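You operate a simulated robot arm through the tools that you are given. There is no shell and no other tool. Be economical: measure what you need, move in short steps, check, and stop when the job is done.

Carry out the task below with a simulated robot arm. There is one attempt and no reset: what you move stays moved.

TASK
Take the brown block on the top of the window bench and put it away on the green mat on the side bench. Then take the brass weight on the top of the window bench and put it away in the inside of the weight tray. Then put the maroon felt block on the top of the window bench away on the top of the tool stand. Then take the wedge from the top of the window bench and leave it on the black panel. Then put the tape roll on the top of the window bench away on the front of the pine table. Then open the middle bench drawer, take the grey block from the top of the window bench and leave it in the inside of the middle bench drawer and shut the drawer again. The order counts. Set down upright: brown block, maroon felt block.

It is judged by the outcome, as a careful person would: the job done as asked, and still so three seconds after it is handed in. It fails if anything else is knocked over, pushed out of place, dropped, spilled or broken.

THE ROBOT
A 6-joint arm with a two-finger gripper on a trunk, on a base that drives. Base frame: it is fixed to the floor where the robot stands at the start and does not move with it; the origin is under the middle of the robot, x ahead of it, y to its left, z up; the surface under the hand at the start is at about z = 0.8. Readings come in m, degrees, newtons and seconds.
Its first joint turns from -166.0 to 166.0 degrees. Places, roughly: black panel (26x17x2 cm) [0.9, 0.3, 0.8]; brass weight [0.75, 0, 0.75]; brown block (15x5x8 cm) [0.9, 0, 0.8]; front of the pine table (108x24 cm) [-2.4, -1.88, 0.78]; green mat on the side bench (18x22 cm) [-5.88, -1.3, 0.76]; grey block (2x3x2 cm) [0.6, 0.6, 0.8]; inside of the middle bench drawer [0.6, -0.2, 0.6]; inside of the weight tray (67x16 cm) [-6.78, 2.76, 0.8]; maroon felt block (7x3x3 cm) [0.7, 0.4, 0.8]; middle bench drawer [0.6, -0.2, 0.6]; tape roll (10x9x5 cm) [0.7, 0.7, 0.8]; top of the tool stand (23x49 cm) [-6.38, 0.68, 0.8]; wedge (6x10x6 cm) [0.8, 0.5, 0.8]. Payload 2.54 kg.
The tool frame sits at the grasp point between the pads (the TCP): z along the fingers, y along the line on which they close. The tips reach 0.03 m beyond it. Largest opening 0.116 m; the body of the gripper starts 0.095 m behind the TCP.
Orientation is that of the tool frame in the base frame, as a unit quaternion [w, x, y, z]. With the fingers straight down and closing along the base's y, the tool's x points along the base's -x, its y along +y and its z along -z.

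THE INTERFACE
- The arm moves only by the tool servo_tool. Its argument "commands" is a list of rows, each a list of 3 entries, a list of its own where there are three numbers: the turn, a rotation vector about the tool's x, y, z in units of 4 degrees (1.0 is 4 degrees), then the shift along the tool's x, y, z in units of 25 mm (1.0 is 25 mm), then the finger opening in m, from 0 to 0.116. In form: [[[ax, ay, az], [dx, dy, dz], fingers], ...]. A call has 1 to 12 rows; each row shifts and turns the commanded pose from where the row before left it, along the tool's axes as they then stand. A call with a number of a shift or a turn outside -1 to 1 is refused whole. A row lasts 0.2 s, in which the tool goes at most 0.05 m and 8.6 degrees; a call with a longer step from one row to the next is refused whole, and so is a gripper value outside its range. A pose out of reach is approached as far as the arm can. The call stops where the force on the tool passes 40 N (or 10 N more than at its start, if that is more) or the arm is blocked; 0.2 s more then pass. Each finger travels about 0.072 m/s and halts on what it meets, pressing with about 37 N; the grip force reading is that of the motor and also rises with nothing between the fingers. The clock runs only during rows and for 0.2 s after the last one: add rows that do not move to give the fingers time. It gives the time, the measured TCP pose, the force on the tool (base axes), the opening and the grip force at its end, in the units of the frame above (readings bear some noise), with the torque about the TCP (base axes, N m) and any sound that the robot's microphone picked up, and new pictures: "pictures" is both (left out), scene, wrist or none.
- Cameras (640 x 400 px; columns grow to the right, rows downward): "scene" is now at [-0.0481, 0.1468, 1.3813]; the picture's right is [-0.02, -1.00, 0.00], its down [-0.81, 0.02, -0.59] and it looks along [0.59, -0.01, -0.81] (base axes); focal length 274 px, centre (320, 200). "wrist" rides on the gripper at [0.069, -0.015, -0.122] in the tool frame; the picture's right is [0.21, 0.98, 0.00], its down [-0.83, 0.18, -0.53] and it looks along [-0.52, 0.11, 0.85] (tool axes); focal length 251 px, centre (320, 200). There is no depth. A picture from a camera that has moved, and an enlarged one, comes with that camera's place and axes in the base frame and with its lens.
- base_move(legs): drives the robot by 1 to 6 legs, each [ahead, left, turn to the left] in m, m and degrees, along the robot's own axes; the way and the turn of a leg run together, so that a leg with both is an arc; at most 1.5 m and 180 degrees a leg. The arm and the cameras ride along, it lands a little off, and it stops where it bumps. It gives what a move gives, and a new picture of the scene camera.
- head_to(pan, tilt): turns the head with the scene camera to pan (to the left, within 120 degrees either way) and tilt (down, from -29 to 69), counted from straight ahead of the robot. It gives what a move gives, and a new picture of the scene camera.
- enlarge(camera, box): a new picture of the part [left, top, right, bottom] of that camera's present view, enlarged. No time passes.
- close_job(): hands the job in; it is judged then, once.

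Go step by step. Nothing tells you exact positions but the pictures and the camera data: compare them with the known pose of the tool, close in by small moves and look again before you grip or let go. The budget is 207 turns and 260 pictures, counting those below and the enlarged ones. Unless the task says otherwise, let go and move clear before handing in.

The tools are called after "Call:" as name(argument=value, ...) on one line, values as JSON. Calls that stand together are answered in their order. servo_tool: Moves the arm, as the interface text tells. Its arguments: {"type":"object","properties":{"commands":{"type":"array"},"pictures":{"type":"string","enum":["both","scene","wrist","none"]}},"required":["commands"]} The other tools are called the same way: base_move (legs) drives the base; head_to (pan, tilt) turns the head that bears the scene camera; enlarge (camera, box) takes an enlarged picture of a part of a camera's view; close_job () hands the job in.

At the start:

```text
time: 0.0
tcp_pos: [0.4235, 0.3038, 1.0394]
orientation: [0.0, 0.0, 1.0, 0.0]
ft_force: [0.1, 0.3, -0.1]
ft_torque: [0.01, 0.05, 0.02]
finger_gap: 0.1157
grasp_force: 0.1
robot x, y, heading: [-0.0006, 0.001, -0.2]
head pan, tilt: [-1.2, 53.9]
```

scene: 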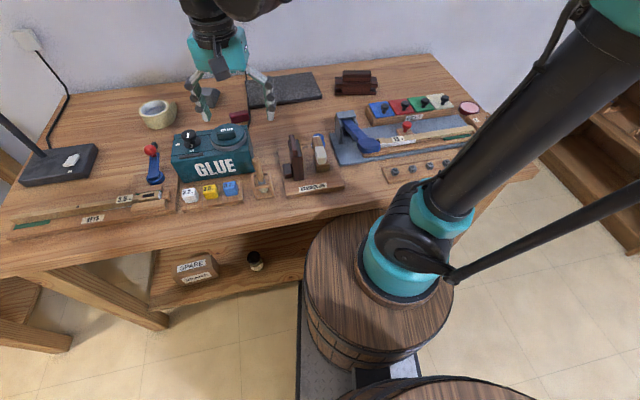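
wrist: 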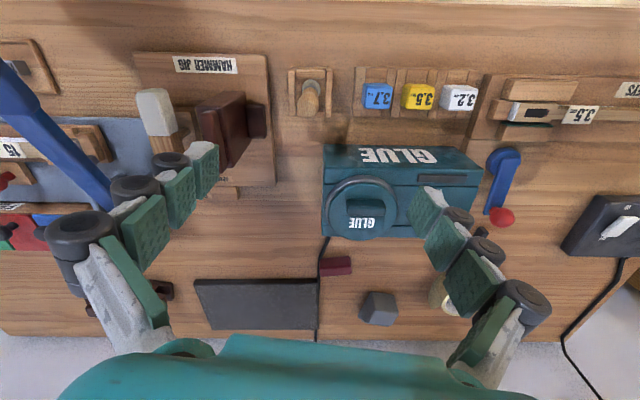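

I see the window bench with many items; the brown block is likely the dark stepped thing at the back. I'll look closer first.

Call:
enlarge(camera="scene", box=[260, 60, 500, 210])

Call:
enlarge(camera="scene", box=[60, 80, 300, 230])

```text
2.67 times, centred on (380, 135) of scene
camera zoom: at [-0.0481, 0.1468, 1.3813], right [-0.02, -1.0, 0.0], down [-0.81, 0.02, -0.59], along [0.59, -0.01, -0.81], focal length 731 px, centre (160, 373)
```

zoom: 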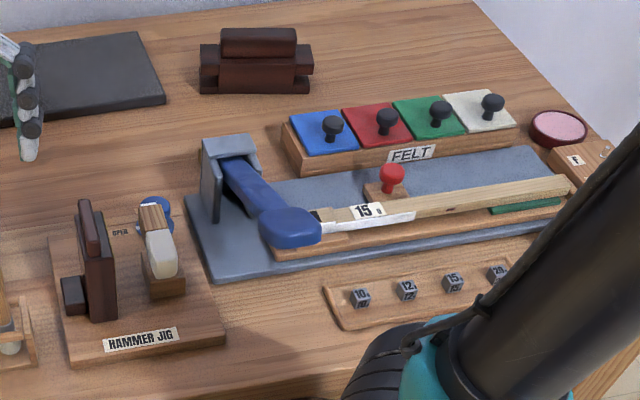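

```text
2.67 times, centred on (180, 155) of scene
camera zoom: at [-0.0481, 0.1468, 1.3813], right [-0.02, -1.0, 0.0], down [-0.81, 0.02, -0.59], along [0.59, -0.01, -0.81], focal length 731 px, centre (693, 320)
```

zoom: 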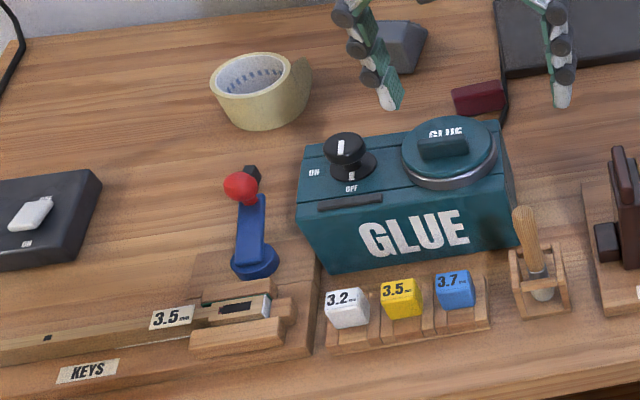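

The brown block sits near (0.92,0.0). I move the hand above it.

Call:
servo_tool(commands=[[[0, 0, 0], [-1, -1, 0], 0.116], [[0, 0, 0], [-1, -1, 0], 0.116], [[0, 0, 0], [-1, -1, 0], 0.116], [[0, 0, 0], [-1, -1, 0], 0.116], [[0, 0, 0], [-1, -1, 0], 0.116], [[0, 0, 0], [-1, -1, 0], 0.116], [[0, 0, 0], [-1, -1, 0], 0.116], [[0, 0, 0], [-1, -1, 0], 0.116], [[0, 0, 0], [-1, -1, 0], 0.116], [[0, 0, 0], [-1, -1, 0], 0.116], [[0, 0, 0], [0, -1, 0], 0.116], [[0, 0, 0], [0, -1, 0], 0.116]])

```text
time: 2.6
tcp_pos: [0.6735, 0.0032, 1.0376]
orientation: [0.0, 0.0, 1.0, 0.0]
ft_force: [0.2, 0.5, -0.1]
ft_torque: [-0.01, -0.01, 0.0]
finger_gap: 0.1161
grasp_force: 0.0
robot x, y, heading: [-0.0019, 0.0008, -0.1]
head pan, tilt: [-1.2, 53.9]
camera scene: at [-0.0481, 0.1469, 1.3813], right [-0.02, -1.0, 0.0], down [-0.81, 0.02, -0.59], along [0.59, -0.01, -0.81], focal length 274 px, centre (320, 200)
camera wrist: at [0.6034, -0.0109, 1.1606], right [-0.21, 0.98, 0.0], down [0.83, 0.18, 0.53], along [0.52, 0.12, -0.85], focal length 251 px, centre (320, 200)
```

scene: 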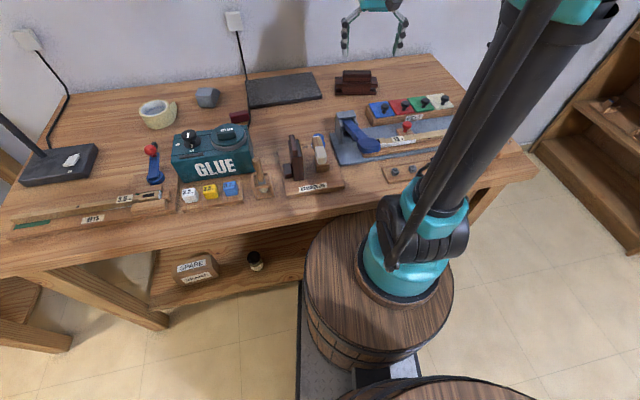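
wrist: 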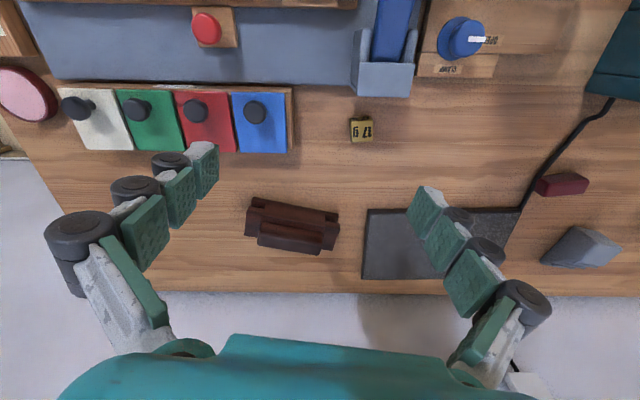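

The brass weight ("17 g") sits behind the blue-handled fixture; the brown block is at about (0.86,0.0). A closer look at the block for its shape.

Call:
enlarge(camera="wrist", box=[220, 100, 400, 280])

Call:
enlarge(camera="scene", box=[310, 50, 410, 112])

```text
2.22 times, centred on (310, 190) of wrist
camera zoom: at [0.6034, -0.0109, 1.1606], right [-0.21, 0.98, 0.0], down [0.83, 0.18, 0.53], along [0.52, 0.12, -0.85], focal length 559 px, centre (342, 222)
```

zoom: 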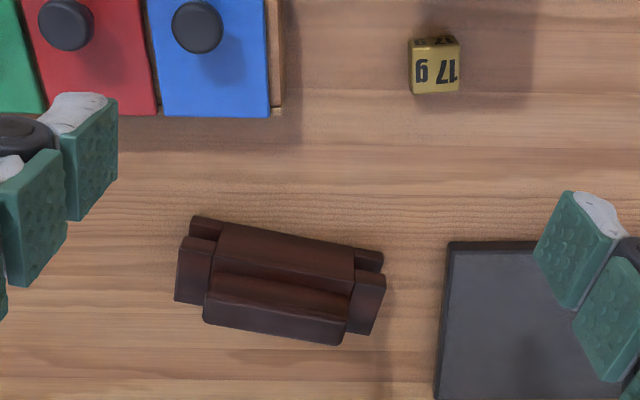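

```text
6.40 times, centred on (360, 81) of scene
camera zoom: at [-0.0481, 0.1469, 1.3813], right [-0.02, -1.0, 0.0], down [-0.81, 0.02, -0.59], along [0.59, -0.01, -0.81], focal length 1753 px, centre (64, 962)
```

zoom: 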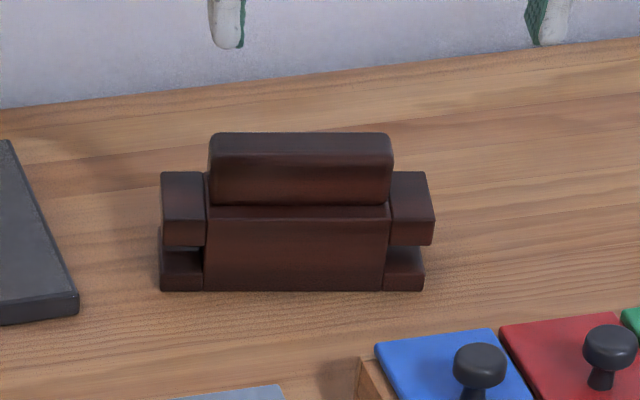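

Call:
servo_tool(commands=[[[0, 0, 1], [0, 0, 0], 0.116], [[0, 0, 1], [0, 0, 0], 0.116], [[0, 0, 1], [0, 0, 0], 0.116], [[0, 0, 1], [0, 0, 0], 0.116], [[0, 0, 1], [0, 0, 0], 0.116], [[0, 0, 1], [0, 0, 0], 0.116], [[0, 0, 1], [0, 0, 0], 0.116], [[0, 0, 1], [0, 0, 0], 0.116], [[0, 0, 1], [0, 0, 0], 0.116], [[0, 0, 1], [0, 0, 0], 0.116], [[0, 0, 1], [0, 0, 0], 0.116], [[0, 0, 1], [0, 0, 0], 0.116]], pictures="none")

Call:
servo_tool(commands=[[[0, 0, 1], [0, 0, 0], 0.116], [[0, 0, 1], [0, 0, 0], 0.116], [[0, 0, 1], [0, 0, 0], 0.116], [[0, 0, 1], [0, 0, 0], 0.116], [[0, 0, 1], [0, 0, 0], 0.116], [[0, 0, 1], [0, 0, 0], 0.116], [[0, 0, 1], [0, 0, 0], 0.116], [[0, 0, 1], [0, 0, 0], 0.116], [[0, 0, 1], [0, 0, 0], 0.116], [[0, 0, 1], [0, 0, 0], 0.116], [[0, 0, 0.5], [0, 0, 0], 0.116]], pictures="none")

Call:
servo_tool(commands=[[[0, 0, 0], [0, 1, 0], 0.116], [[0, 0, 0], [0, 1, 0], 0.116], [[0, 0, 0], [0, 1, 0], 0.116], [[0, 0, 0], [0, 1, 0], 0.116], [[0, 0, 0], [0, 1, 0], 0.116], [[0, 0, 0], [0, 1, 0], 0.116], [[0, 0, 0], [0, 1, 0.5], 0.116], [[0, 0, 0], [0, 0.4, 0.5], 0.116]])

```text
time: 5.2
tcp_pos: [0.6725, 0.0018, 1.0387]
orientation: [0.0, 0.407, 0.914, 0.0]
ft_force: [-0.4, 0.3, 0.5]
ft_torque: [0.0, 0.01, 0.02]
finger_gap: 0.1157
grasp_force: 0.0
robot x, y, heading: [-0.0027, -0.0011, -0.1]
head pan, tilt: [-1.2, 53.9]
```

```text
time: 7.6
tcp_pos: [0.6736, 0.0031, 1.0379]
orientation: [0.0, 0.707, 0.707, 0.0]
ft_force: [-0.2, 0.8, -0.5]
ft_torque: [0.0, -0.01, 0.01]
finger_gap: 0.1162
grasp_force: 0.1
robot x, y, heading: [-0.0009, -0.0001, -0.0]
head pan, tilt: [-1.2, 53.9]
```

```text
time: 9.4
tcp_pos: [0.8578, 0.0022, 1.0133]
orientation: [0.0, 0.707, 0.707, 0.0]
ft_force: [-0.9, 0.5, 0.1]
ft_torque: [-0.01, -0.03, 0.04]
finger_gap: 0.1161
grasp_force: 0.1
robot x, y, heading: [-0.0009, 0.0004, 0.1]
head pan, tilt: [-1.2, 53.9]
camera scene: at [-0.0482, 0.1468, 1.3813], right [-0.02, -1.0, 0.0], down [-0.81, 0.02, -0.59], along [0.59, -0.01, -0.81], focal length 274 px, centre (320, 200)
camera wrist: at [0.8434, 0.0725, 1.1361], right [0.98, 0.21, 0.0], down [0.18, -0.83, 0.53], along [0.11, -0.52, -0.85], focal length 251 px, centre (320, 200)
```

scene: 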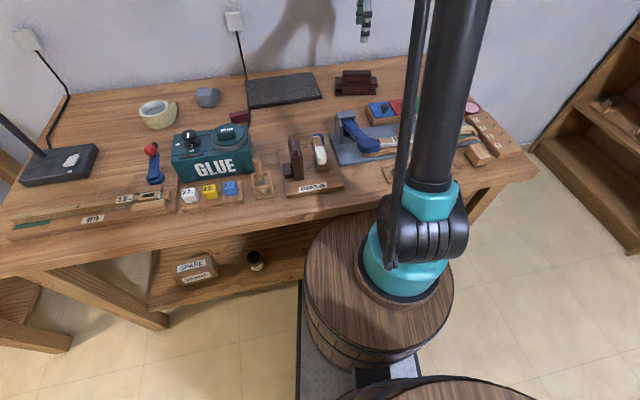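
wrist: 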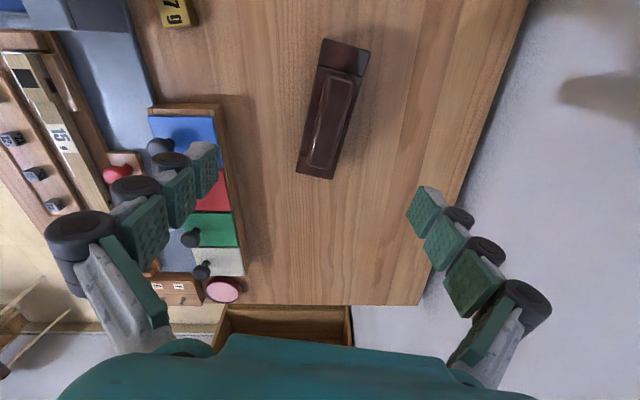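

Call:
enlarge(camera="wrist", box=[260, 20, 400, 200])

```text
2.22 times, centred on (330, 110) of wrist
camera zoom: at [0.8434, 0.0725, 1.1361], right [0.98, 0.21, 0.0], down [0.18, -0.83, 0.53], along [0.11, -0.52, -0.85], focal length 559 px, centre (298, 400)
```

zoom: 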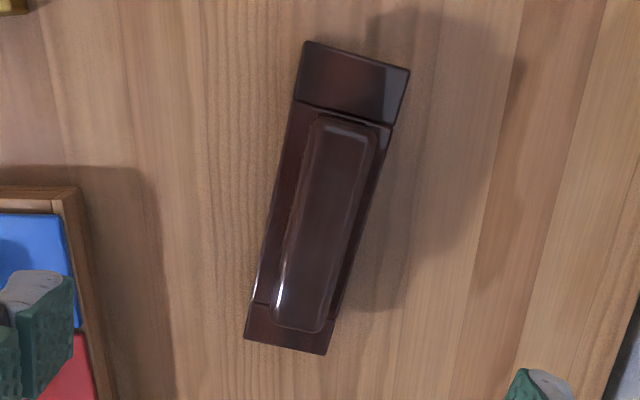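

Block centre ≈(0.867, 0.003), aligned with y, bench top ≈0.80. I descend to straddle it and look.

Call:
servo_tool(commands=[[[0, 0, 0], [0, 0.36, 1], 0.116], [[0, 0, 0], [0, 0, 1], 0.116], [[0, 0, 0], [0, 0, 1], 0.116], [[0, 0, 0], [0, 0, 1], 0.116], [[0, 0, 0], [0, 0, 1], 0.116], [[0, 0, 0], [0, 0, 1], 0.116], [[0, 0, 0], [0, 0, 0.8], 0.116]], pictures="wrist")

```text
time: 11.0
tcp_pos: [0.865, 0.003, 0.8433]
orientation: [0.001, 0.707, 0.707, 0.0]
ft_force: [-0.5, 1.2, -0.5]
ft_torque: [0.05, -0.01, -0.01]
finger_gap: 0.1159
grasp_force: 0.0
robot x, y, heading: [-0.0042, 0.0018, -0.1]
head pan, tilt: [-1.2, 53.9]
camera wrist: at [0.8494, 0.0732, 0.9647], right [0.98, 0.21, 0.0], down [0.18, -0.83, 0.53], along [0.11, -0.52, -0.85], focal length 251 px, centre (320, 200)
```

wrist: 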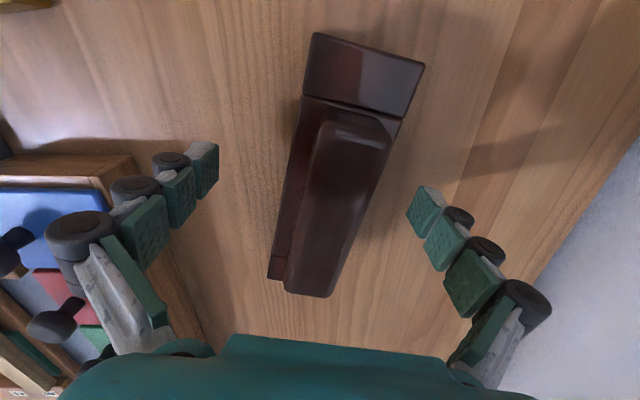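

Call:
servo_tool(commands=[[[0, 0, 0], [0, 0, 0], 0.06], [[0, 0, 0], [0, 0, 0], 0.03], [[0, 0, 0], [0, 0, 0], 0.02], [[0, 0, 0], [0, 0, 0], 0.02], [[0, 0, 0], [0, 0, 0], 0.02]], pictures="wrist")

```text
time: 12.2
tcp_pos: [0.8646, 0.0028, 0.8428]
orientation: [0.0, 0.707, 0.707, 0.001]
ft_force: [2.3, 0.3, 4.2]
ft_torque: [-0.01, -0.15, 0.0]
finger_gap: 0.049
grasp_force: 36.9
robot x, y, heading: [0.0021, -0.0004, 0.1]
head pan, tilt: [-1.2, 53.9]
camera wrist: at [0.8495, 0.0732, 0.9651], right [0.98, 0.21, 0.0], down [0.18, -0.83, 0.53], along [0.11, -0.52, -0.85], focal length 251 px, centre (320, 200)
```

wrist: 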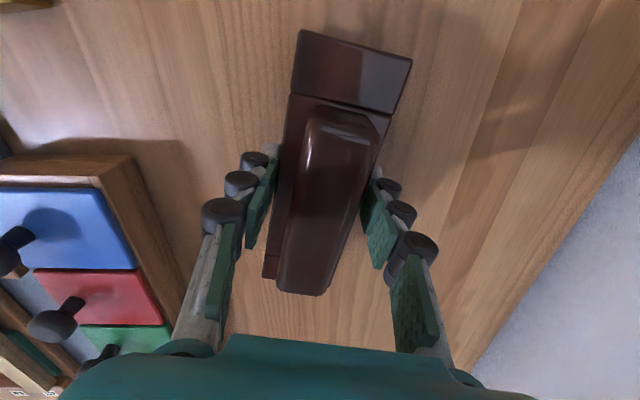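

Gripped (49 mm). Lift and retract towards the robot.

Call:
servo_tool(commands=[[[0, 0, 0], [0, 0, -1], 0.02], [[0, 0, 0], [0, 0, -1], 0.02], [[0, 0, 0], [0, 0, -1], 0.02], [[0, 0, 0], [0, 0, -1], 0.02], [[0, 0, 0], [0, 0, -1], 0.02], [[0, 0, 0], [0, 0, -1], 0.02], [[0, 0, 0], [0, 0, -1], 0.02], [[0, 0, 0], [0, 0, -1], 0.02], [[0, 0, 0], [0, -0.5, -1], 0.02], [[0, 0, 0], [0, -1, -1], 0.02], [[0, 0, 0], [0, -1, 0], 0.02], [[0, 0, 0], [0, -1, 0], 0.02]], pictures="none")

Call:
servo_tool(commands=[[[0, 0, 0], [0, -1, 0], 0.02], [[0, 0, 0], [0, -1, 0], 0.02], [[0, 0, 0], [0, -1, 0], 0.02], [[0, 0, 0], [0, -1, 0], 0.02], [[0, 0, 0], [0, -1, 0], 0.02], [[0, 0, 0], [0, -1, 0], 0.02], [[0, 0, 0], [0, -1, 0], 0.02], [[0, 0, 0], [0, -1, 0], 0.02], [[0, 0, 0], [0, -1, 0], 0.02], [[0, 0, 0], [0, -1, 0], 0.02], [[0, 0, 0], [0, -1, 0], 0.02], [[0, 0, 0], [0, -1, 0], 0.02]])

Call:
head_to(pan=115, tilt=15)

Call:
head_to(pan=-115, tilt=15)

```text
time: 14.8
tcp_pos: [0.7783, 0.0018, 1.0945]
orientation: [0.001, 0.707, 0.707, 0.0]
ft_force: [0.6, 1.3, -2.9]
ft_torque: [0.02, 0.03, -0.01]
finger_gap: 0.0291
grasp_force: 37.0
robot x, y, heading: [0.0011, -0.0005, -0.0]
head pan, tilt: [-1.2, 53.9]
```

```text
time: 17.4
tcp_pos: [0.4775, 0.0033, 1.0935]
orientation: [-0.001, 0.707, 0.707, 0.0]
ft_force: [0.1, -0.1, -2.4]
ft_torque: [-0.03, 0.0, 0.02]
finger_gap: 0.0296
grasp_force: 36.8
robot x, y, heading: [-0.0033, 0.0003, -0.0]
head pan, tilt: [-1.2, 53.9]
camera scene: at [-0.0478, 0.1468, 1.3813], right [-0.02, -1.0, 0.0], down [-0.81, 0.02, -0.59], along [0.59, -0.01, -0.81], focal length 274 px, centre (320, 200)
camera wrist: at [0.4626, 0.0733, 1.2156], right [0.98, 0.21, 0.0], down [0.18, -0.83, 0.53], along [0.11, -0.52, -0.85], focal length 251 px, centre (320, 200)
```

scene: 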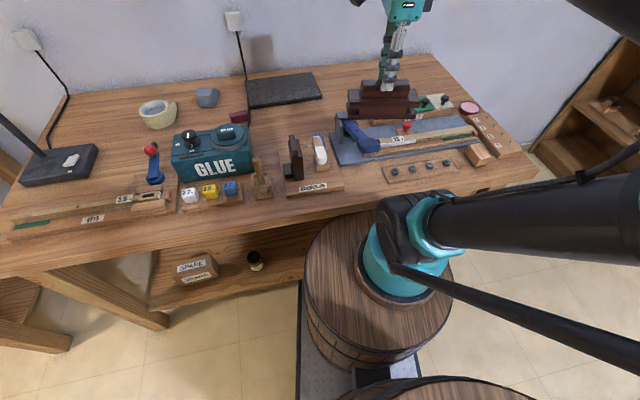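
wrist: 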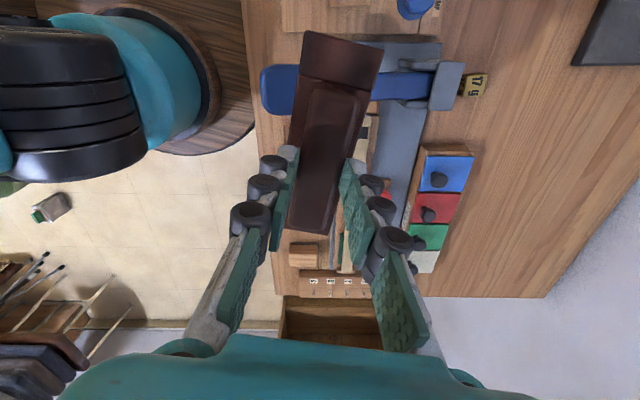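

```text
time: 19.4
tcp_pos: [0.4777, 0.0038, 1.0943]
orientation: [0.0, 0.707, 0.707, 0.0]
ft_force: [-0.4, -0.4, -1.9]
ft_torque: [-0.01, -0.01, 0.01]
finger_gap: 0.0293
grasp_force: 36.8
robot x, y, heading: [0.0008, -0.0036, 0.1]
head pan, tilt: [115.0, 15.0]
camera scene: at [-0.1606, 0.2331, 1.4402], right [0.91, 0.42, 0.0], down [0.11, -0.23, -0.97], along [-0.41, 0.88, -0.26], focal length 274 px, centre (320, 200)
```

scene: 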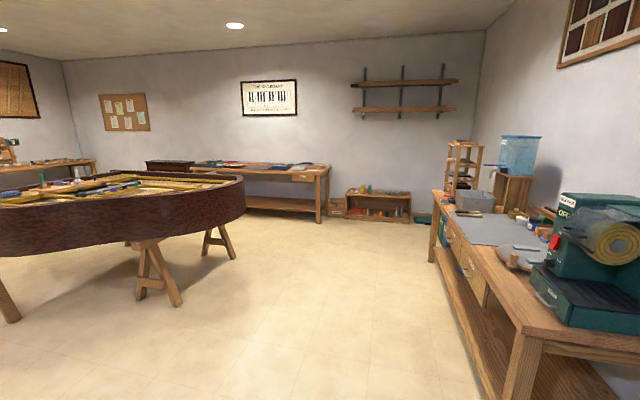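

```text
time: 22.6
tcp_pos: [0.4786, 0.0034, 1.0938]
orientation: [0.0, 0.707, 0.708, 0.0]
ft_force: [-0.3, -0.2, -2.8]
ft_torque: [-0.03, 0.02, -0.02]
finger_gap: 0.0294
grasp_force: 37.1
robot x, y, heading: [-0.0005, -0.0016, -0.1]
head pan, tilt: [-115.0, 15.0]
camera scene: at [-0.1607, 0.0637, 1.4402], right [-0.91, 0.42, 0.0], down [0.11, 0.23, -0.97], along [-0.41, -0.88, -0.26], focal length 274 px, centre (320, 200)
```

scene: 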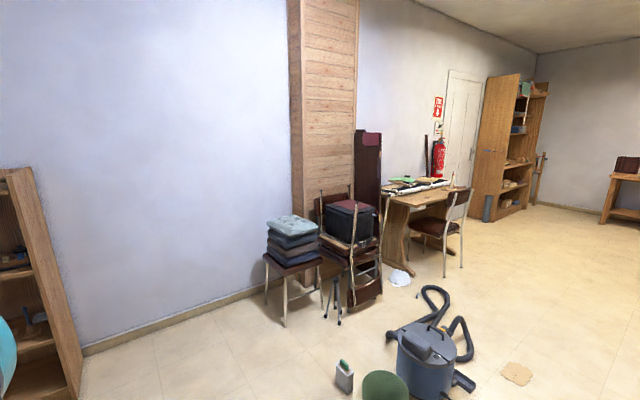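

The fingers have slid onto the ridge (29 mm). I check how it is held.

Call:
enlarge(camera="wrist", box=[220, 20, 420, 270])

Call:
head_to(pan=0, tilt=30)

```text
1.60 times, centred on (320, 145) of wrist
camera zoom: at [0.4627, 0.0732, 1.2157], right [0.98, 0.21, 0.0], down [0.18, -0.83, 0.53], along [0.11, -0.52, -0.85], focal length 402 px, centre (320, 288)
```

zoom: 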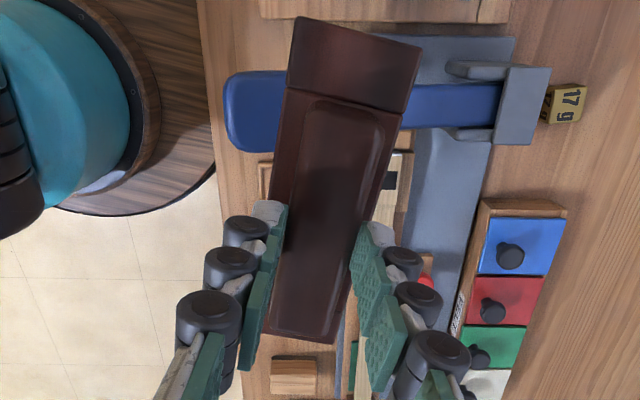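

```text
time: 24.6
tcp_pos: [0.4785, 0.0032, 1.0938]
orientation: [0.0, 0.707, 0.707, 0.0]
ft_force: [-0.2, 0.4, -1.8]
ft_torque: [-0.02, 0.01, 0.0]
finger_gap: 0.0293
grasp_force: 36.9
robot x, y, heading: [-0.0015, 0.0011, 0.0]
head pan, tilt: [0.0, 30.0]
camera scene: at [-0.0308, 0.1483, 1.416], right [0.0, -1.0, 0.0], down [-0.5, 0.0, -0.87], along [0.87, 0.0, -0.5], focal length 274 px, centre (320, 200)
```

scene: 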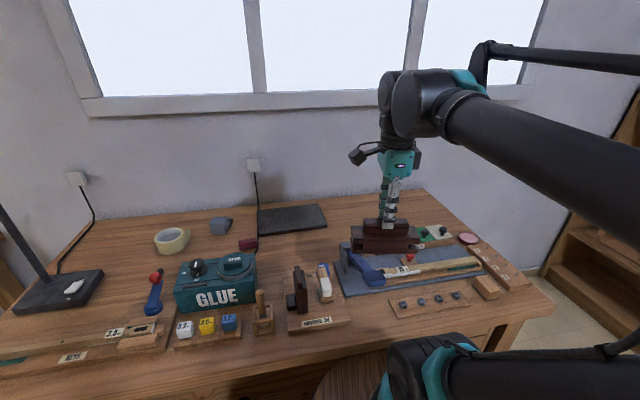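

Call:
enlarge(camera="scene", box=[340, 170, 440, 260])

```text
4.44 times, centred on (390, 215) of scene
camera zoom: at [-0.0308, 0.1483, 1.416], right [0.0, -1.0, 0.0], down [-0.5, 0.0, -0.87], along [0.87, 0.0, -0.5], focal length 1218 px, centre (9, 133)
```

zoom: 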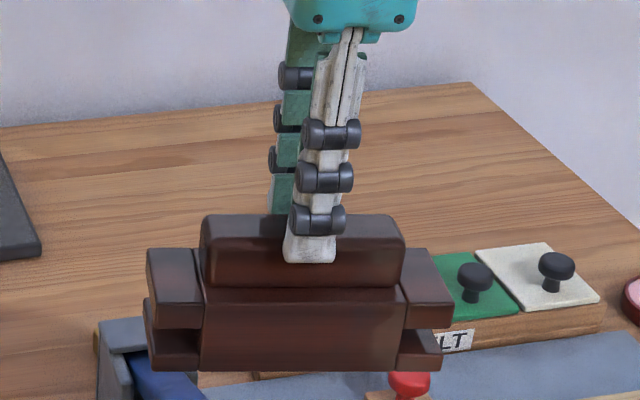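

The block is held level by its ridge. I back off from the bench and turn around to see the way.

Call:
base_move(legs=[[-0.4, 0, 0], [0, 0, 90]])

Call:
head_to(pan=70, tilt=25)

```text
time: 30.9
tcp_pos: [-0.4076, 0.4784, 1.094]
orientation: [0.0, 0.002, 1.0, 0.001]
ft_force: [-0.3, -1.6, -2.5]
ft_torque: [0.04, 0.0, -0.01]
finger_gap: 0.0294
grasp_force: 37.2
robot x, y, heading: [-0.41, -0.0064, 89.5]
head pan, tilt: [0.0, 30.0]
camera scene: at [-0.5598, -0.0308, 1.416], right [1.0, -0.01, 0.0], down [0.0, -0.5, -0.87], along [0.01, 0.87, -0.5], focal length 274 px, centre (320, 200)
```

scene: 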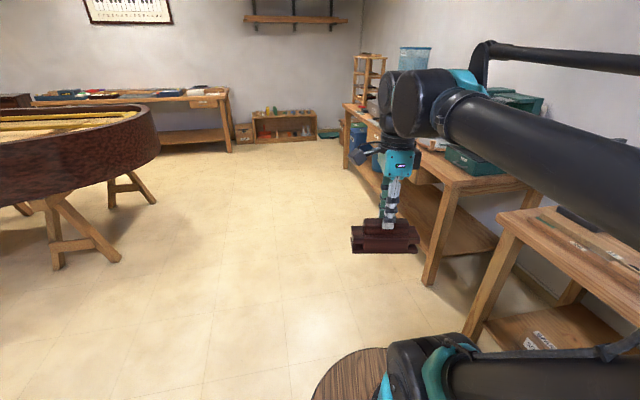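

```text
time: 32.3
tcp_pos: [-0.4093, 0.4785, 1.0934]
orientation: [0.0, 0.002, 1.0, 0.0]
ft_force: [0.7, -0.6, -2.4]
ft_torque: [0.02, 0.01, 0.0]
finger_gap: 0.0295
grasp_force: 36.9
robot x, y, heading: [-0.4105, -0.0039, 89.6]
head pan, tilt: [70.0, 25.0]
camera scene: at [-0.6467, -0.0891, 1.4239], right [0.35, 0.94, 0.0], down [0.4, -0.15, -0.91], along [-0.85, 0.32, -0.42], focal length 274 px, centre (320, 200)
```

scene: 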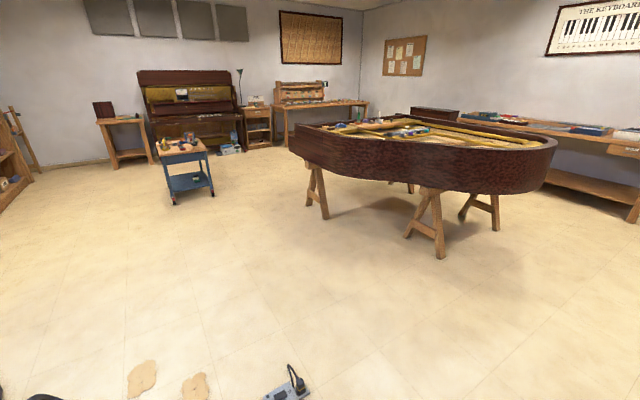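

I see the route: trolley near (-4.1,-0.4), side bench near (-5.8,-1.4), piano on the right, a power strip on the floor near (-1.5,0.1). I go around it on the north.

Call:
base_move(legs=[[0.5, 0, 0], [0, 0, 90]])

Call:
head_to(pan=15, tilt=40)

```text
time: 39.1
tcp_pos: [-0.8828, 0.4987, 1.0939]
orientation: [-0.001, -0.705, 0.709, 0.001]
ft_force: [-0.7, -0.9, -2.7]
ft_torque: [0.01, 0.04, 0.01]
finger_gap: 0.0292
grasp_force: 37.2
robot x, y, heading: [-0.4116, 0.5007, 179.4]
head pan, tilt: [70.0, 25.0]
camera scene: at [-0.3193, 0.2596, 1.4239], right [-0.94, 0.35, 0.0], down [0.15, 0.4, -0.91], along [-0.32, -0.85, -0.42], focal length 274 px, centre (320, 200)
```

scene: 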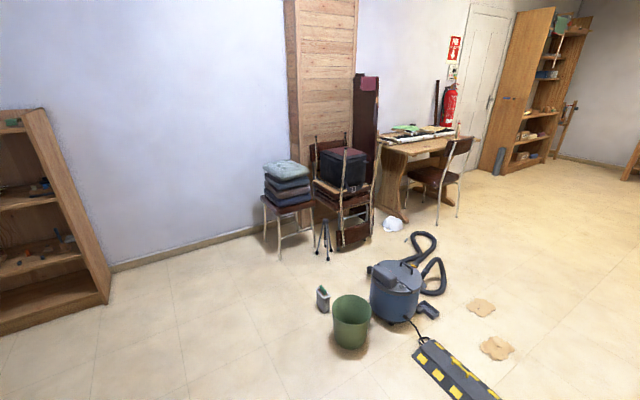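

```text
time: 40.3
tcp_pos: [-0.8838, 0.4995, 1.0954]
orientation: [0.0, -0.705, 0.71, 0.0]
ft_force: [0.5, 0.6, -2.3]
ft_torque: [-0.01, 0.01, -0.01]
finger_gap: 0.0294
grasp_force: 37.1
robot x, y, heading: [-0.4057, 0.4959, 179.7]
head pan, tilt: [15.0, 40.0]
camera scene: at [-0.3694, 0.3244, 1.4006], right [-0.25, 0.97, 0.0], down [0.62, 0.16, -0.77], along [-0.74, -0.19, -0.64], focal length 274 px, centre (320, 200)
```

scene: 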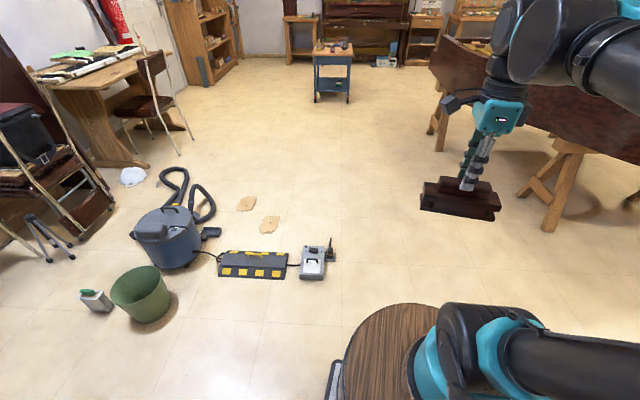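

Call:
base_move(legs=[[1.0, 0, 0], [0.9, 0, 0]])

```text
time: 49.9
tcp_pos: [-2.7907, 0.4641, 1.0932]
orientation: [0.0, 0.716, -0.698, 0.001]
ft_force: [0.6, -0.1, -1.5]
ft_torque: [-0.02, 0.03, -0.01]
finger_gap: 0.0292
grasp_force: 36.8
robot x, y, heading: [-2.3152, 0.4811, -178.7]
head pan, tilt: [15.0, 40.0]
camera scene: at [-2.2724, 0.3067, 1.4006], right [-0.28, 0.96, 0.0], down [0.62, 0.18, -0.77], along [-0.73, -0.22, -0.64], focal length 274 px, centre (320, 200)
```

scene: 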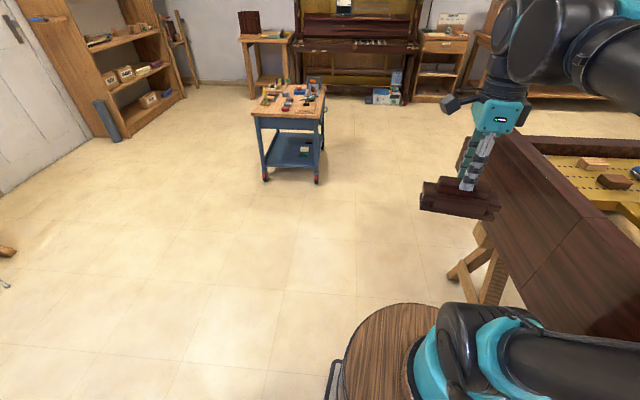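

Call:
base_move(legs=[[0.4, 0.9, 0], [0.8, 0.85, 0], [1.0, 0, 0]])

Call:
head_to(pan=0, tilt=35)

```text
time: 65.3
tcp_pos: [-4.9381, -1.362, 1.0948]
orientation: [0.0, 0.719, -0.695, 0.0]
ft_force: [-0.2, -0.8, -2.3]
ft_torque: [-0.01, 0.0, -0.03]
finger_gap: 0.0294
grasp_force: 37.6
robot x, y, heading: [-4.4614, -1.3439, -178.0]
head pan, tilt: [15.0, 40.0]
camera scene: at [-4.4182, -1.5156, 1.4006], right [-0.29, 0.96, 0.0], down [0.61, 0.19, -0.77], along [-0.73, -0.22, -0.64], focal length 274 px, centre (320, 200)
```

scene: 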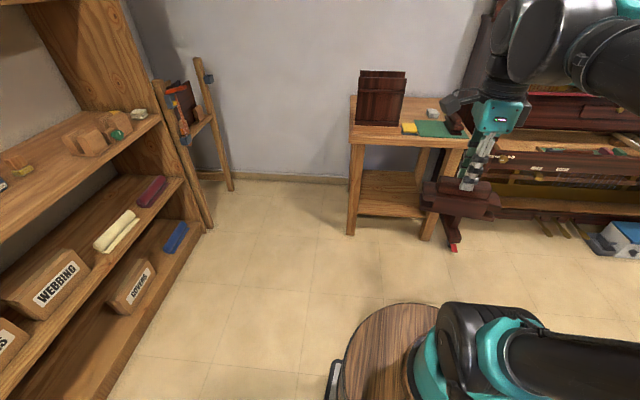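

```text
time: 66.1
tcp_pos: [-4.9384, -1.3622, 1.0941]
orientation: [0.0, 0.719, -0.695, 0.0]
ft_force: [0.3, -0.1, -3.1]
ft_torque: [0.05, 0.02, 0.01]
finger_gap: 0.0295
grasp_force: 36.4
robot x, y, heading: [-4.4641, -1.344, -178.0]
head pan, tilt: [0.0, 35.0]
camera scene: at [-4.4248, -1.4938, 1.4081], right [-0.03, 1.0, 0.0], down [0.57, 0.02, -0.82], along [-0.82, -0.03, -0.57], focal length 274 px, centre (320, 200)
```

scene: 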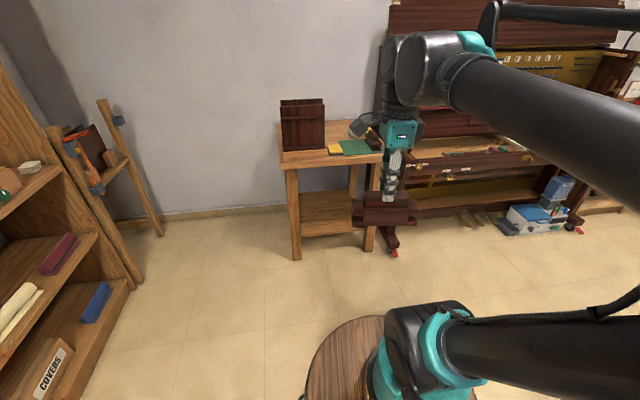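

Call:
base_move(legs=[[0.6, 0, -2]])

Call:
head_to(pan=0, tilt=50)

```text
time: 69.5
tcp_pos: [-5.5437, -1.3554, 1.0934]
orientation: [-0.001, -0.707, 0.707, -0.001]
ft_force: [0.9, -0.3, -2.2]
ft_torque: [-0.03, 0.0, 0.04]
finger_gap: 0.0294
grasp_force: 36.6
robot x, y, heading: [-5.0667, -1.3556, 180.3]
head pan, tilt: [0.0, 35.0]
camera scene: at [-5.0354, -1.5051, 1.4082], right [0.0, 1.0, 0.0], down [0.57, 0.0, -0.82], along [-0.82, 0.0, -0.57], focal length 274 px, centre (320, 200)
```

scene: 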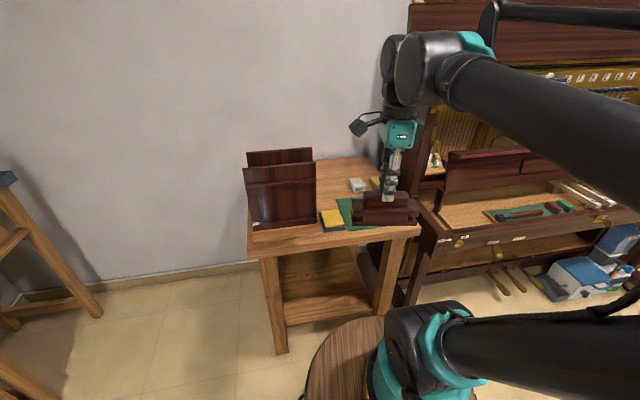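

```text
time: 70.3
tcp_pos: [-5.5437, -1.3564, 1.0936]
orientation: [0.0, -0.706, 0.708, 0.0]
ft_force: [-0.2, 0.2, -2.5]
ft_torque: [0.0, 0.01, 0.01]
finger_gap: 0.0296
grasp_force: 36.6
robot x, y, heading: [-5.0641, -1.3511, 180.1]
head pan, tilt: [0.0, 50.0]
camera scene: at [-5.0244, -1.5051, 1.3865], right [0.0, 1.0, 0.0], down [0.77, 0.0, -0.64], along [-0.64, 0.0, -0.77], focal length 274 px, centre (320, 200)
```

scene: 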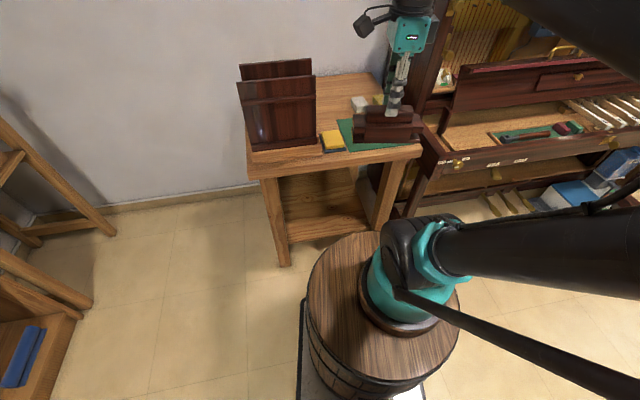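

Mat centre estimated at (-5.86,-1.31). I carry the block above it.

Call:
servo_tool(commands=[[[0, 0, 0], [-0.2, 1, 0], 0.02], [[0, 0, 0], [-0.2, 1, 0], 0.02], [[0, 0, 0], [-0.2, 1, 0], 0.02], [[0, 0, 0], [-0.2, 1, 0], 0.02], [[0, 0, 0], [-0.2, 1, 0], 0.02], [[0, 0, 0], [-0.2, 1, 0], 0.02], [[0, 0, 0], [-0.2, 1, 0], 0.02], [[0, 0, 0], [-0.2, 1, 0], 0.02], [[0, 0, 0], [-0.2, 1, 0], 0.02], [[0, 0, 0], [0, 1, 0], 0.02], [[0, 0, 0], [0, 1, 0], 0.02], [[0, 0, 0], [0, 1, 0], 0.02]])

```text
time: 72.9
tcp_pos: [-5.8434, -1.3092, 1.0952]
orientation: [-0.001, -0.707, 0.707, 0.0]
ft_force: [-0.9, -1.0, -1.7]
ft_torque: [0.01, 0.02, -0.02]
finger_gap: 0.0293
grasp_force: 36.6
robot x, y, heading: [-5.0673, -1.3533, 180.1]
head pan, tilt: [0.0, 50.0]
camera scene: at [-5.0241, -1.5051, 1.3864], right [0.0, 1.0, 0.0], down [0.77, 0.0, -0.64], along [-0.64, 0.0, -0.77], focal length 274 px, centre (320, 200)
camera wrist: at [-5.83, -1.3774, 1.2171], right [-0.98, -0.21, 0.0], down [-0.18, 0.83, 0.53], along [-0.11, 0.52, -0.85], focal length 251 px, centre (320, 200)
```

scene: 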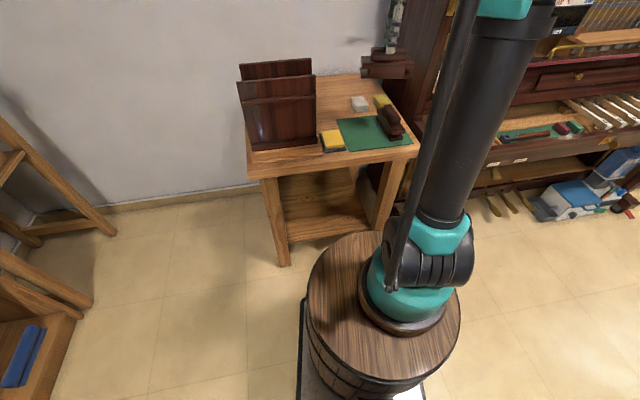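
wrist: 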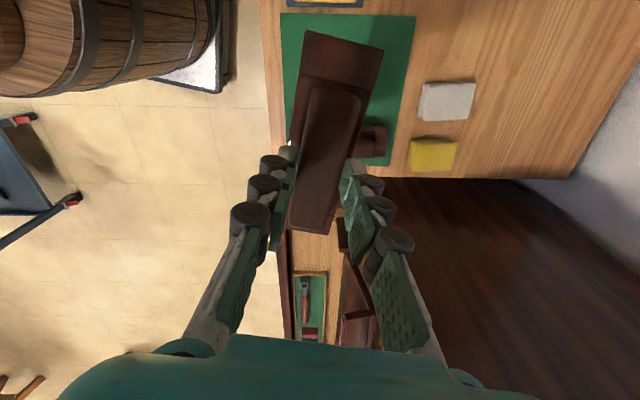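

There is another brown thing on the mat's right side. I look closer.

Call:
enlarge(camera="scene", box=[300, 70, 440, 170])

```text
4.00 times, centred on (370, 120) of scene
camera zoom: at [-5.0241, -1.5051, 1.3864], right [0.0, 1.0, 0.0], down [0.77, 0.0, -0.64], along [-0.64, 0.0, -0.77], focal length 1096 px, centre (120, 520)
```

zoom: 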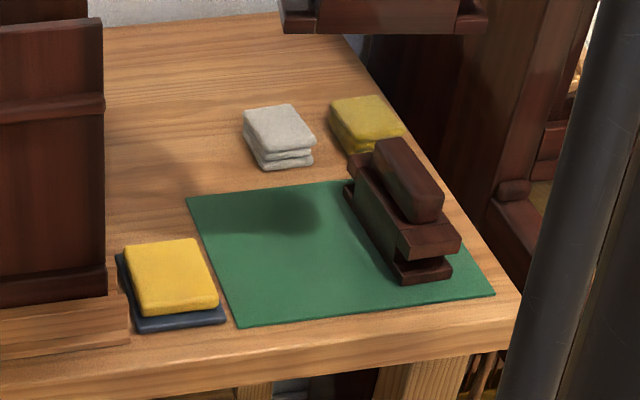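

A twin block already stands on the right of the mat, so I'll set mine along x on the free left part, centre (-5.875,-1.348). I turn the hand by -96°.

Call:
servo_tool(commands=[[[0, 0, -1], [0, 0, 0], 0.02], [[0, 0, -1], [0, 0, 0], 0.02], [[0, 0, -1], [0, 0, 0], 0.02], [[0, 0, -1], [0, 0, 0], 0.02], [[0, 0, -1], [0, 0, 0], 0.02], [[0, 0, -1], [0, 0, 0], 0.02], [[0, 0, -1], [0, 0, 0], 0.02], [[0, 0, -1], [0, 0, 0], 0.02], [[0, 0, -1], [0, 0, 0], 0.02], [[0, 0, -1], [0, 0, 0], 0.02], [[0, 0, -1], [0, 0, 0], 0.02], [[0, 0, -1], [0, 0, 0], 0.02]], pictures="none")

Call:
servo_tool(commands=[[[0, 0, -1], [0, 0, 0], 0.02], [[0, 0, -1], [0, 0, 0], 0.02], [[0, 0, -1], [0, 0, 0], 0.02], [[0, 0, -1], [0, 0, 0], 0.02], [[0, 0, -1], [0, 0, 0], 0.02], [[0, 0, -1], [0, 0, 0], 0.02], [[0, 0, -1], [0, 0, 0], 0.02], [[0, 0, -1], [0, 0, 0], 0.02], [[0, 0, -1], [0, 0, 0], 0.02], [[0, 0, -1], [0, 0, 0], 0.02], [[0, 0, -1], [0, 0, 0], 0.02], [[0, 0, -1], [0, 0, 0], 0.02]], pictures="none")

Call:
servo_tool(commands=[[[0, 0, 0], [-0.7, 0.7, 0], 0.02], [[0, 0, 0], [-0.72, 0.71, 0], 0.02], [[0, 0, 0], [0, 0, 1], 0.02], [[0, 0, 0], [0, 0, 1], 0.02], [[0, 0, 0], [0, 0, 1], 0.02], [[0, 0, 0], [0, 0, 1], 0.02], [[0, 0, 0], [0, 0, 1], 0.02], [[0, 0, 0], [0, 0, 1], 0.02]])

```text
time: 75.5
tcp_pos: [-5.8452, -1.3124, 1.0942]
orientation: [0.0, 0.933, -0.359, 0.0]
ft_force: [-0.7, -0.4, -2.3]
ft_torque: [-0.02, 0.04, 0.01]
finger_gap: 0.0296
grasp_force: 37.0
robot x, y, heading: [-5.0649, -1.3575, 180.1]
head pan, tilt: [0.0, 50.0]
```

```text
time: 78.1
tcp_pos: [-5.8443, -1.312, 1.0952]
orientation: [0.0, 0.999, 0.053, 0.0]
ft_force: [1.2, -0.1, -2.5]
ft_torque: [0.01, -0.02, -0.01]
finger_gap: 0.0297
grasp_force: 36.7
robot x, y, heading: [-5.0643, -1.3531, 179.9]
head pan, tilt: [0.0, 50.0]
```

```text
time: 79.9
tcp_pos: [-5.8772, -1.3499, 0.9412]
orientation: [0.0, 0.999, 0.052, 0.001]
ft_force: [-0.3, -0.3, -2.7]
ft_torque: [-0.01, -0.02, 0.04]
finger_gap: 0.0293
grasp_force: 36.7
robot x, y, heading: [-5.0663, -1.3522, 180.1]
head pan, tilt: [0.0, 50.0]
camera scene: at [-5.0243, -1.5051, 1.3864], right [0.0, 1.0, 0.0], down [0.77, 0.0, -0.64], along [-0.64, 0.0, -0.77], focal length 274 px, centre (320, 200)
camera wrist: at [-5.81, -1.3267, 1.0636], right [0.32, -0.95, 0.0], down [-0.8, -0.27, 0.53], along [-0.51, -0.17, -0.85], focal length 251 px, centre (320, 200)
```

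scene: 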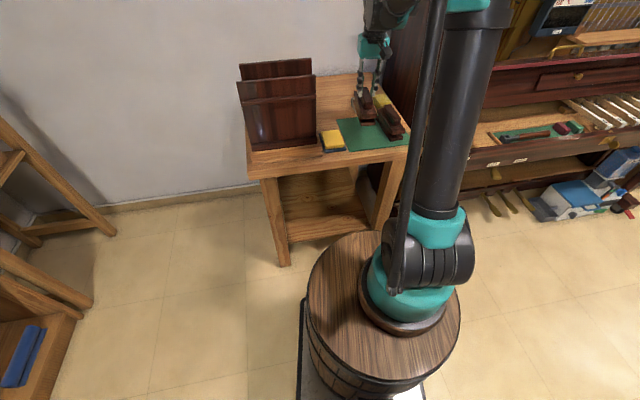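
wrist: 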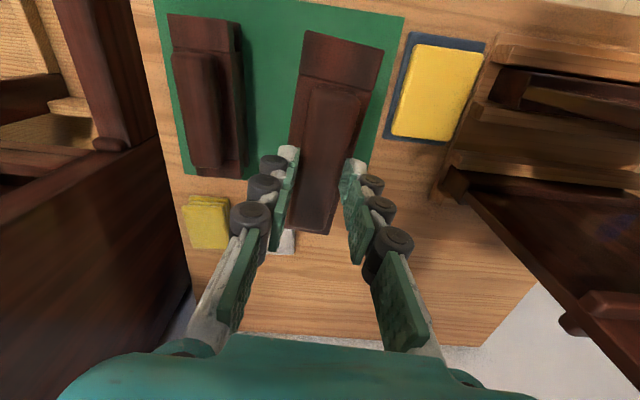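

Call:
servo_tool(commands=[[[0, 0, 0], [0, 0, 1], 0.02], [[0, 0, 0], [0, 0, 1], 0.02], [[0, 0, 0], [0, 0, 0.8], 0.02], [[0, 0, 0], [0, 0, 0.2], 0.02], [[0, 0, 0], [0, 0, 0], 0.02]])

```text
time: 81.1
tcp_pos: [-5.8756, -1.3485, 0.8681]
orientation: [0.0, 0.999, 0.052, 0.0]
ft_force: [-0.2, 0.1, -2.1]
ft_torque: [-0.01, -0.02, 0.01]
finger_gap: 0.0293
grasp_force: 37.1
robot x, y, heading: [-5.0619, -1.3521, 179.7]
head pan, tilt: [0.0, 50.0]
camera scene: at [-5.0244, -1.5051, 1.3864], right [0.0, 1.0, 0.0], down [0.77, 0.0, -0.64], along [-0.64, 0.0, -0.77], focal length 274 px, centre (320, 200)
camera wrist: at [-5.8089, -1.3274, 0.9903], right [0.32, -0.95, 0.0], down [-0.8, -0.27, 0.53], along [-0.51, -0.17, -0.85], focal length 251 px, centre (320, 200)
```

scene: 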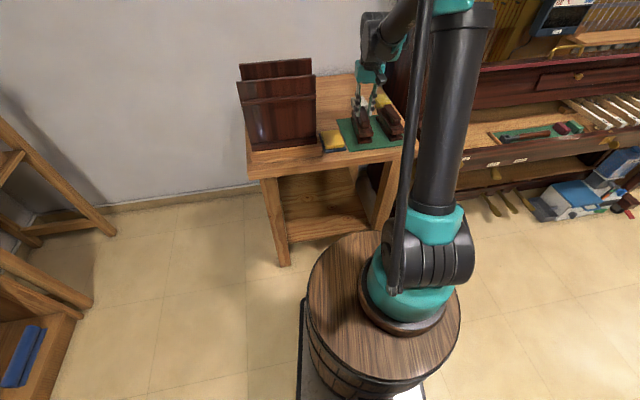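
wrist: 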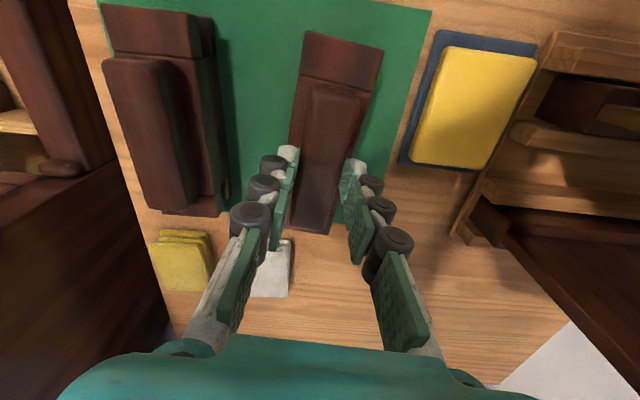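

Call:
servo_tool(commands=[[[0, 0, 0], [0, 0, 0.2], 0.02], [[0, 0, 0], [0, 0, 0.15], 0.02], [[0, 0, 0], [0, 0, 0.15], 0.02], [[0, 0, 0], [0, 0, 0], 0.02]], pictures="none")

```text
time: 81.7
tcp_pos: [-5.8753, -1.3511, 0.8633]
orientation: [0.0, 0.999, 0.051, -0.001]
ft_force: [5.5, 0.2, 18.6]
ft_torque: [-0.1, 0.29, 0.02]
finger_gap: 0.029
grasp_force: 37.0
robot x, y, heading: [-5.0691, -1.3585, 180.0]
head pan, tilt: [0.0, 50.0]
stopped in row 3: the force on the tool passed its limit at 41 N (the readings are from after the stop); the commanded pose is now the measured one
```

Contact with the mat. I open and rise.

Call:
servo_tool(commands=[[[0, 0, 0], [0, 0, 0], 0.035], [[0, 0, 0], [0, 0, 0], 0.06], [[0, 0, 0], [0, 0, 0], 0.06], [[0, 0, 0], [0, 0, -1], 0.06], [[0, 0, 0], [0, 0, -1], 0.06], [[0, 0, 0], [0, 0, -1], 0.06], [[0, 0, 0], [0, 0, -1], 0.06], [[0, 0, 0], [0, 0, -1], 0.06], [[0, 0, 0], [0, 0, -1], 0.06], [[0, 0, 0], [0, 0, -1], 0.06], [[0, 0, 0], [0, 0, -1], 0.06]])

```text
time: 84.1
tcp_pos: [-5.8758, -1.3502, 1.0631]
orientation: [0.0, 0.999, 0.051, 0.0]
ft_force: [0.8, -0.2, -0.2]
ft_torque: [0.0, -0.02, 0.0]
finger_gap: 0.0599
grasp_force: 0.0
robot x, y, heading: [-5.067, -1.3546, 180.1]
head pan, tilt: [0.0, 50.0]
camera scene: at [-5.0244, -1.5051, 1.3864], right [0.0, 1.0, 0.0], down [0.77, 0.0, -0.64], along [-0.64, 0.0, -0.77], focal length 274 px, centre (320, 200)
camera wrist: at [-5.8093, -1.3259, 1.1844], right [0.32, -0.95, 0.0], down [-0.8, -0.27, 0.53], along [-0.51, -0.17, -0.85], focal length 251 px, centre (320, 200)
```

scene: 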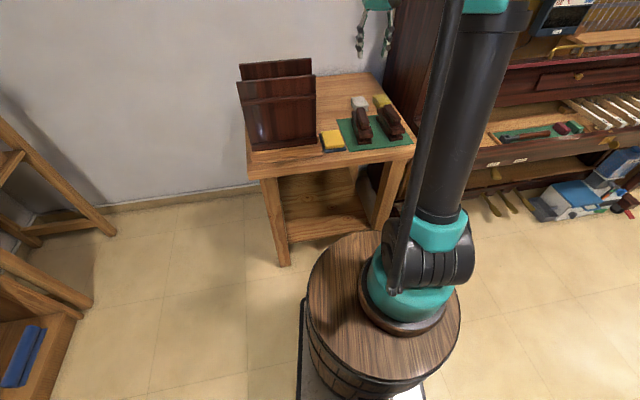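
wrist: 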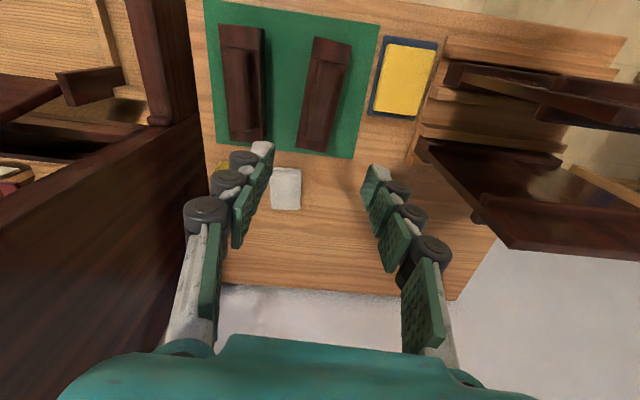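

Brown block stands on the mat. I retract the arm and drive back towards the window bench.

Call:
servo_tool(commands=[[[0, 0, 0], [1, 0, 0], 0.06], [[0, 0, 0], [1, 0, 0], 0.06], [[0, 0, 0], [1, 0, 0], 0.06], [[0, 0, 0], [1, 0, 0], 0.06], [[0, 0, 0], [1, 0, 0], 0.06], [[0, 0, 0], [1, 0, 0], 0.06], [[0, 0, 0], [1, 0, 0], 0.06], [[0, 0, 0], [1, 0, 0], 0.06], [[0, 0, 0], [1, 0, 0], 0.06], [[0, 0, 0], [1, 0, 0], 0.06], [[0, 0, 0], [1, 0, 0], 0.06], [[0, 0, 0], [1, 0, 0], 0.06]], pictures="none")

Call:
base_move(legs=[[-1.5, 0, 0], [-0.75, -0.85, 0], [-0.5, -1.0, 0]])

```text
time: 86.7
tcp_pos: [-5.5779, -1.3195, 1.0611]
orientation: [0.0, 0.999, 0.052, 0.0]
ft_force: [-0.2, 0.4, 0.3]
ft_torque: [0.02, 0.0, -0.02]
finger_gap: 0.06
grasp_force: 0.0
robot x, y, heading: [-5.0651, -1.3542, 179.8]
head pan, tilt: [0.0, 50.0]
```

```text
time: 105.0
tcp_pos: [-2.798, 0.5135, 1.0614]
orientation: [0.0, 0.998, 0.061, 0.0]
ft_force: [0.0, -0.1, -0.1]
ft_torque: [0.02, 0.05, 0.01]
finger_gap: 0.0601
grasp_force: 0.0
robot x, y, heading: [-2.2805, 0.4891, -178.9]
head pan, tilt: [0.0, 50.0]
camera scene: at [-2.2409, 0.3363, 1.3864], right [-0.02, 1.0, 0.0], down [0.77, 0.01, -0.64], along [-0.64, -0.01, -0.77], focal length 274 px, centre (320, 200)
```

scene: 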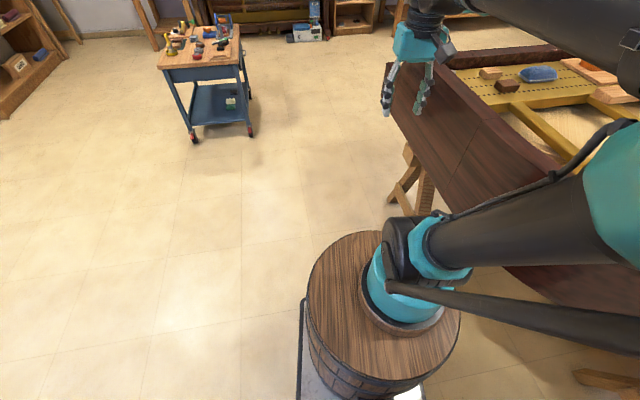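

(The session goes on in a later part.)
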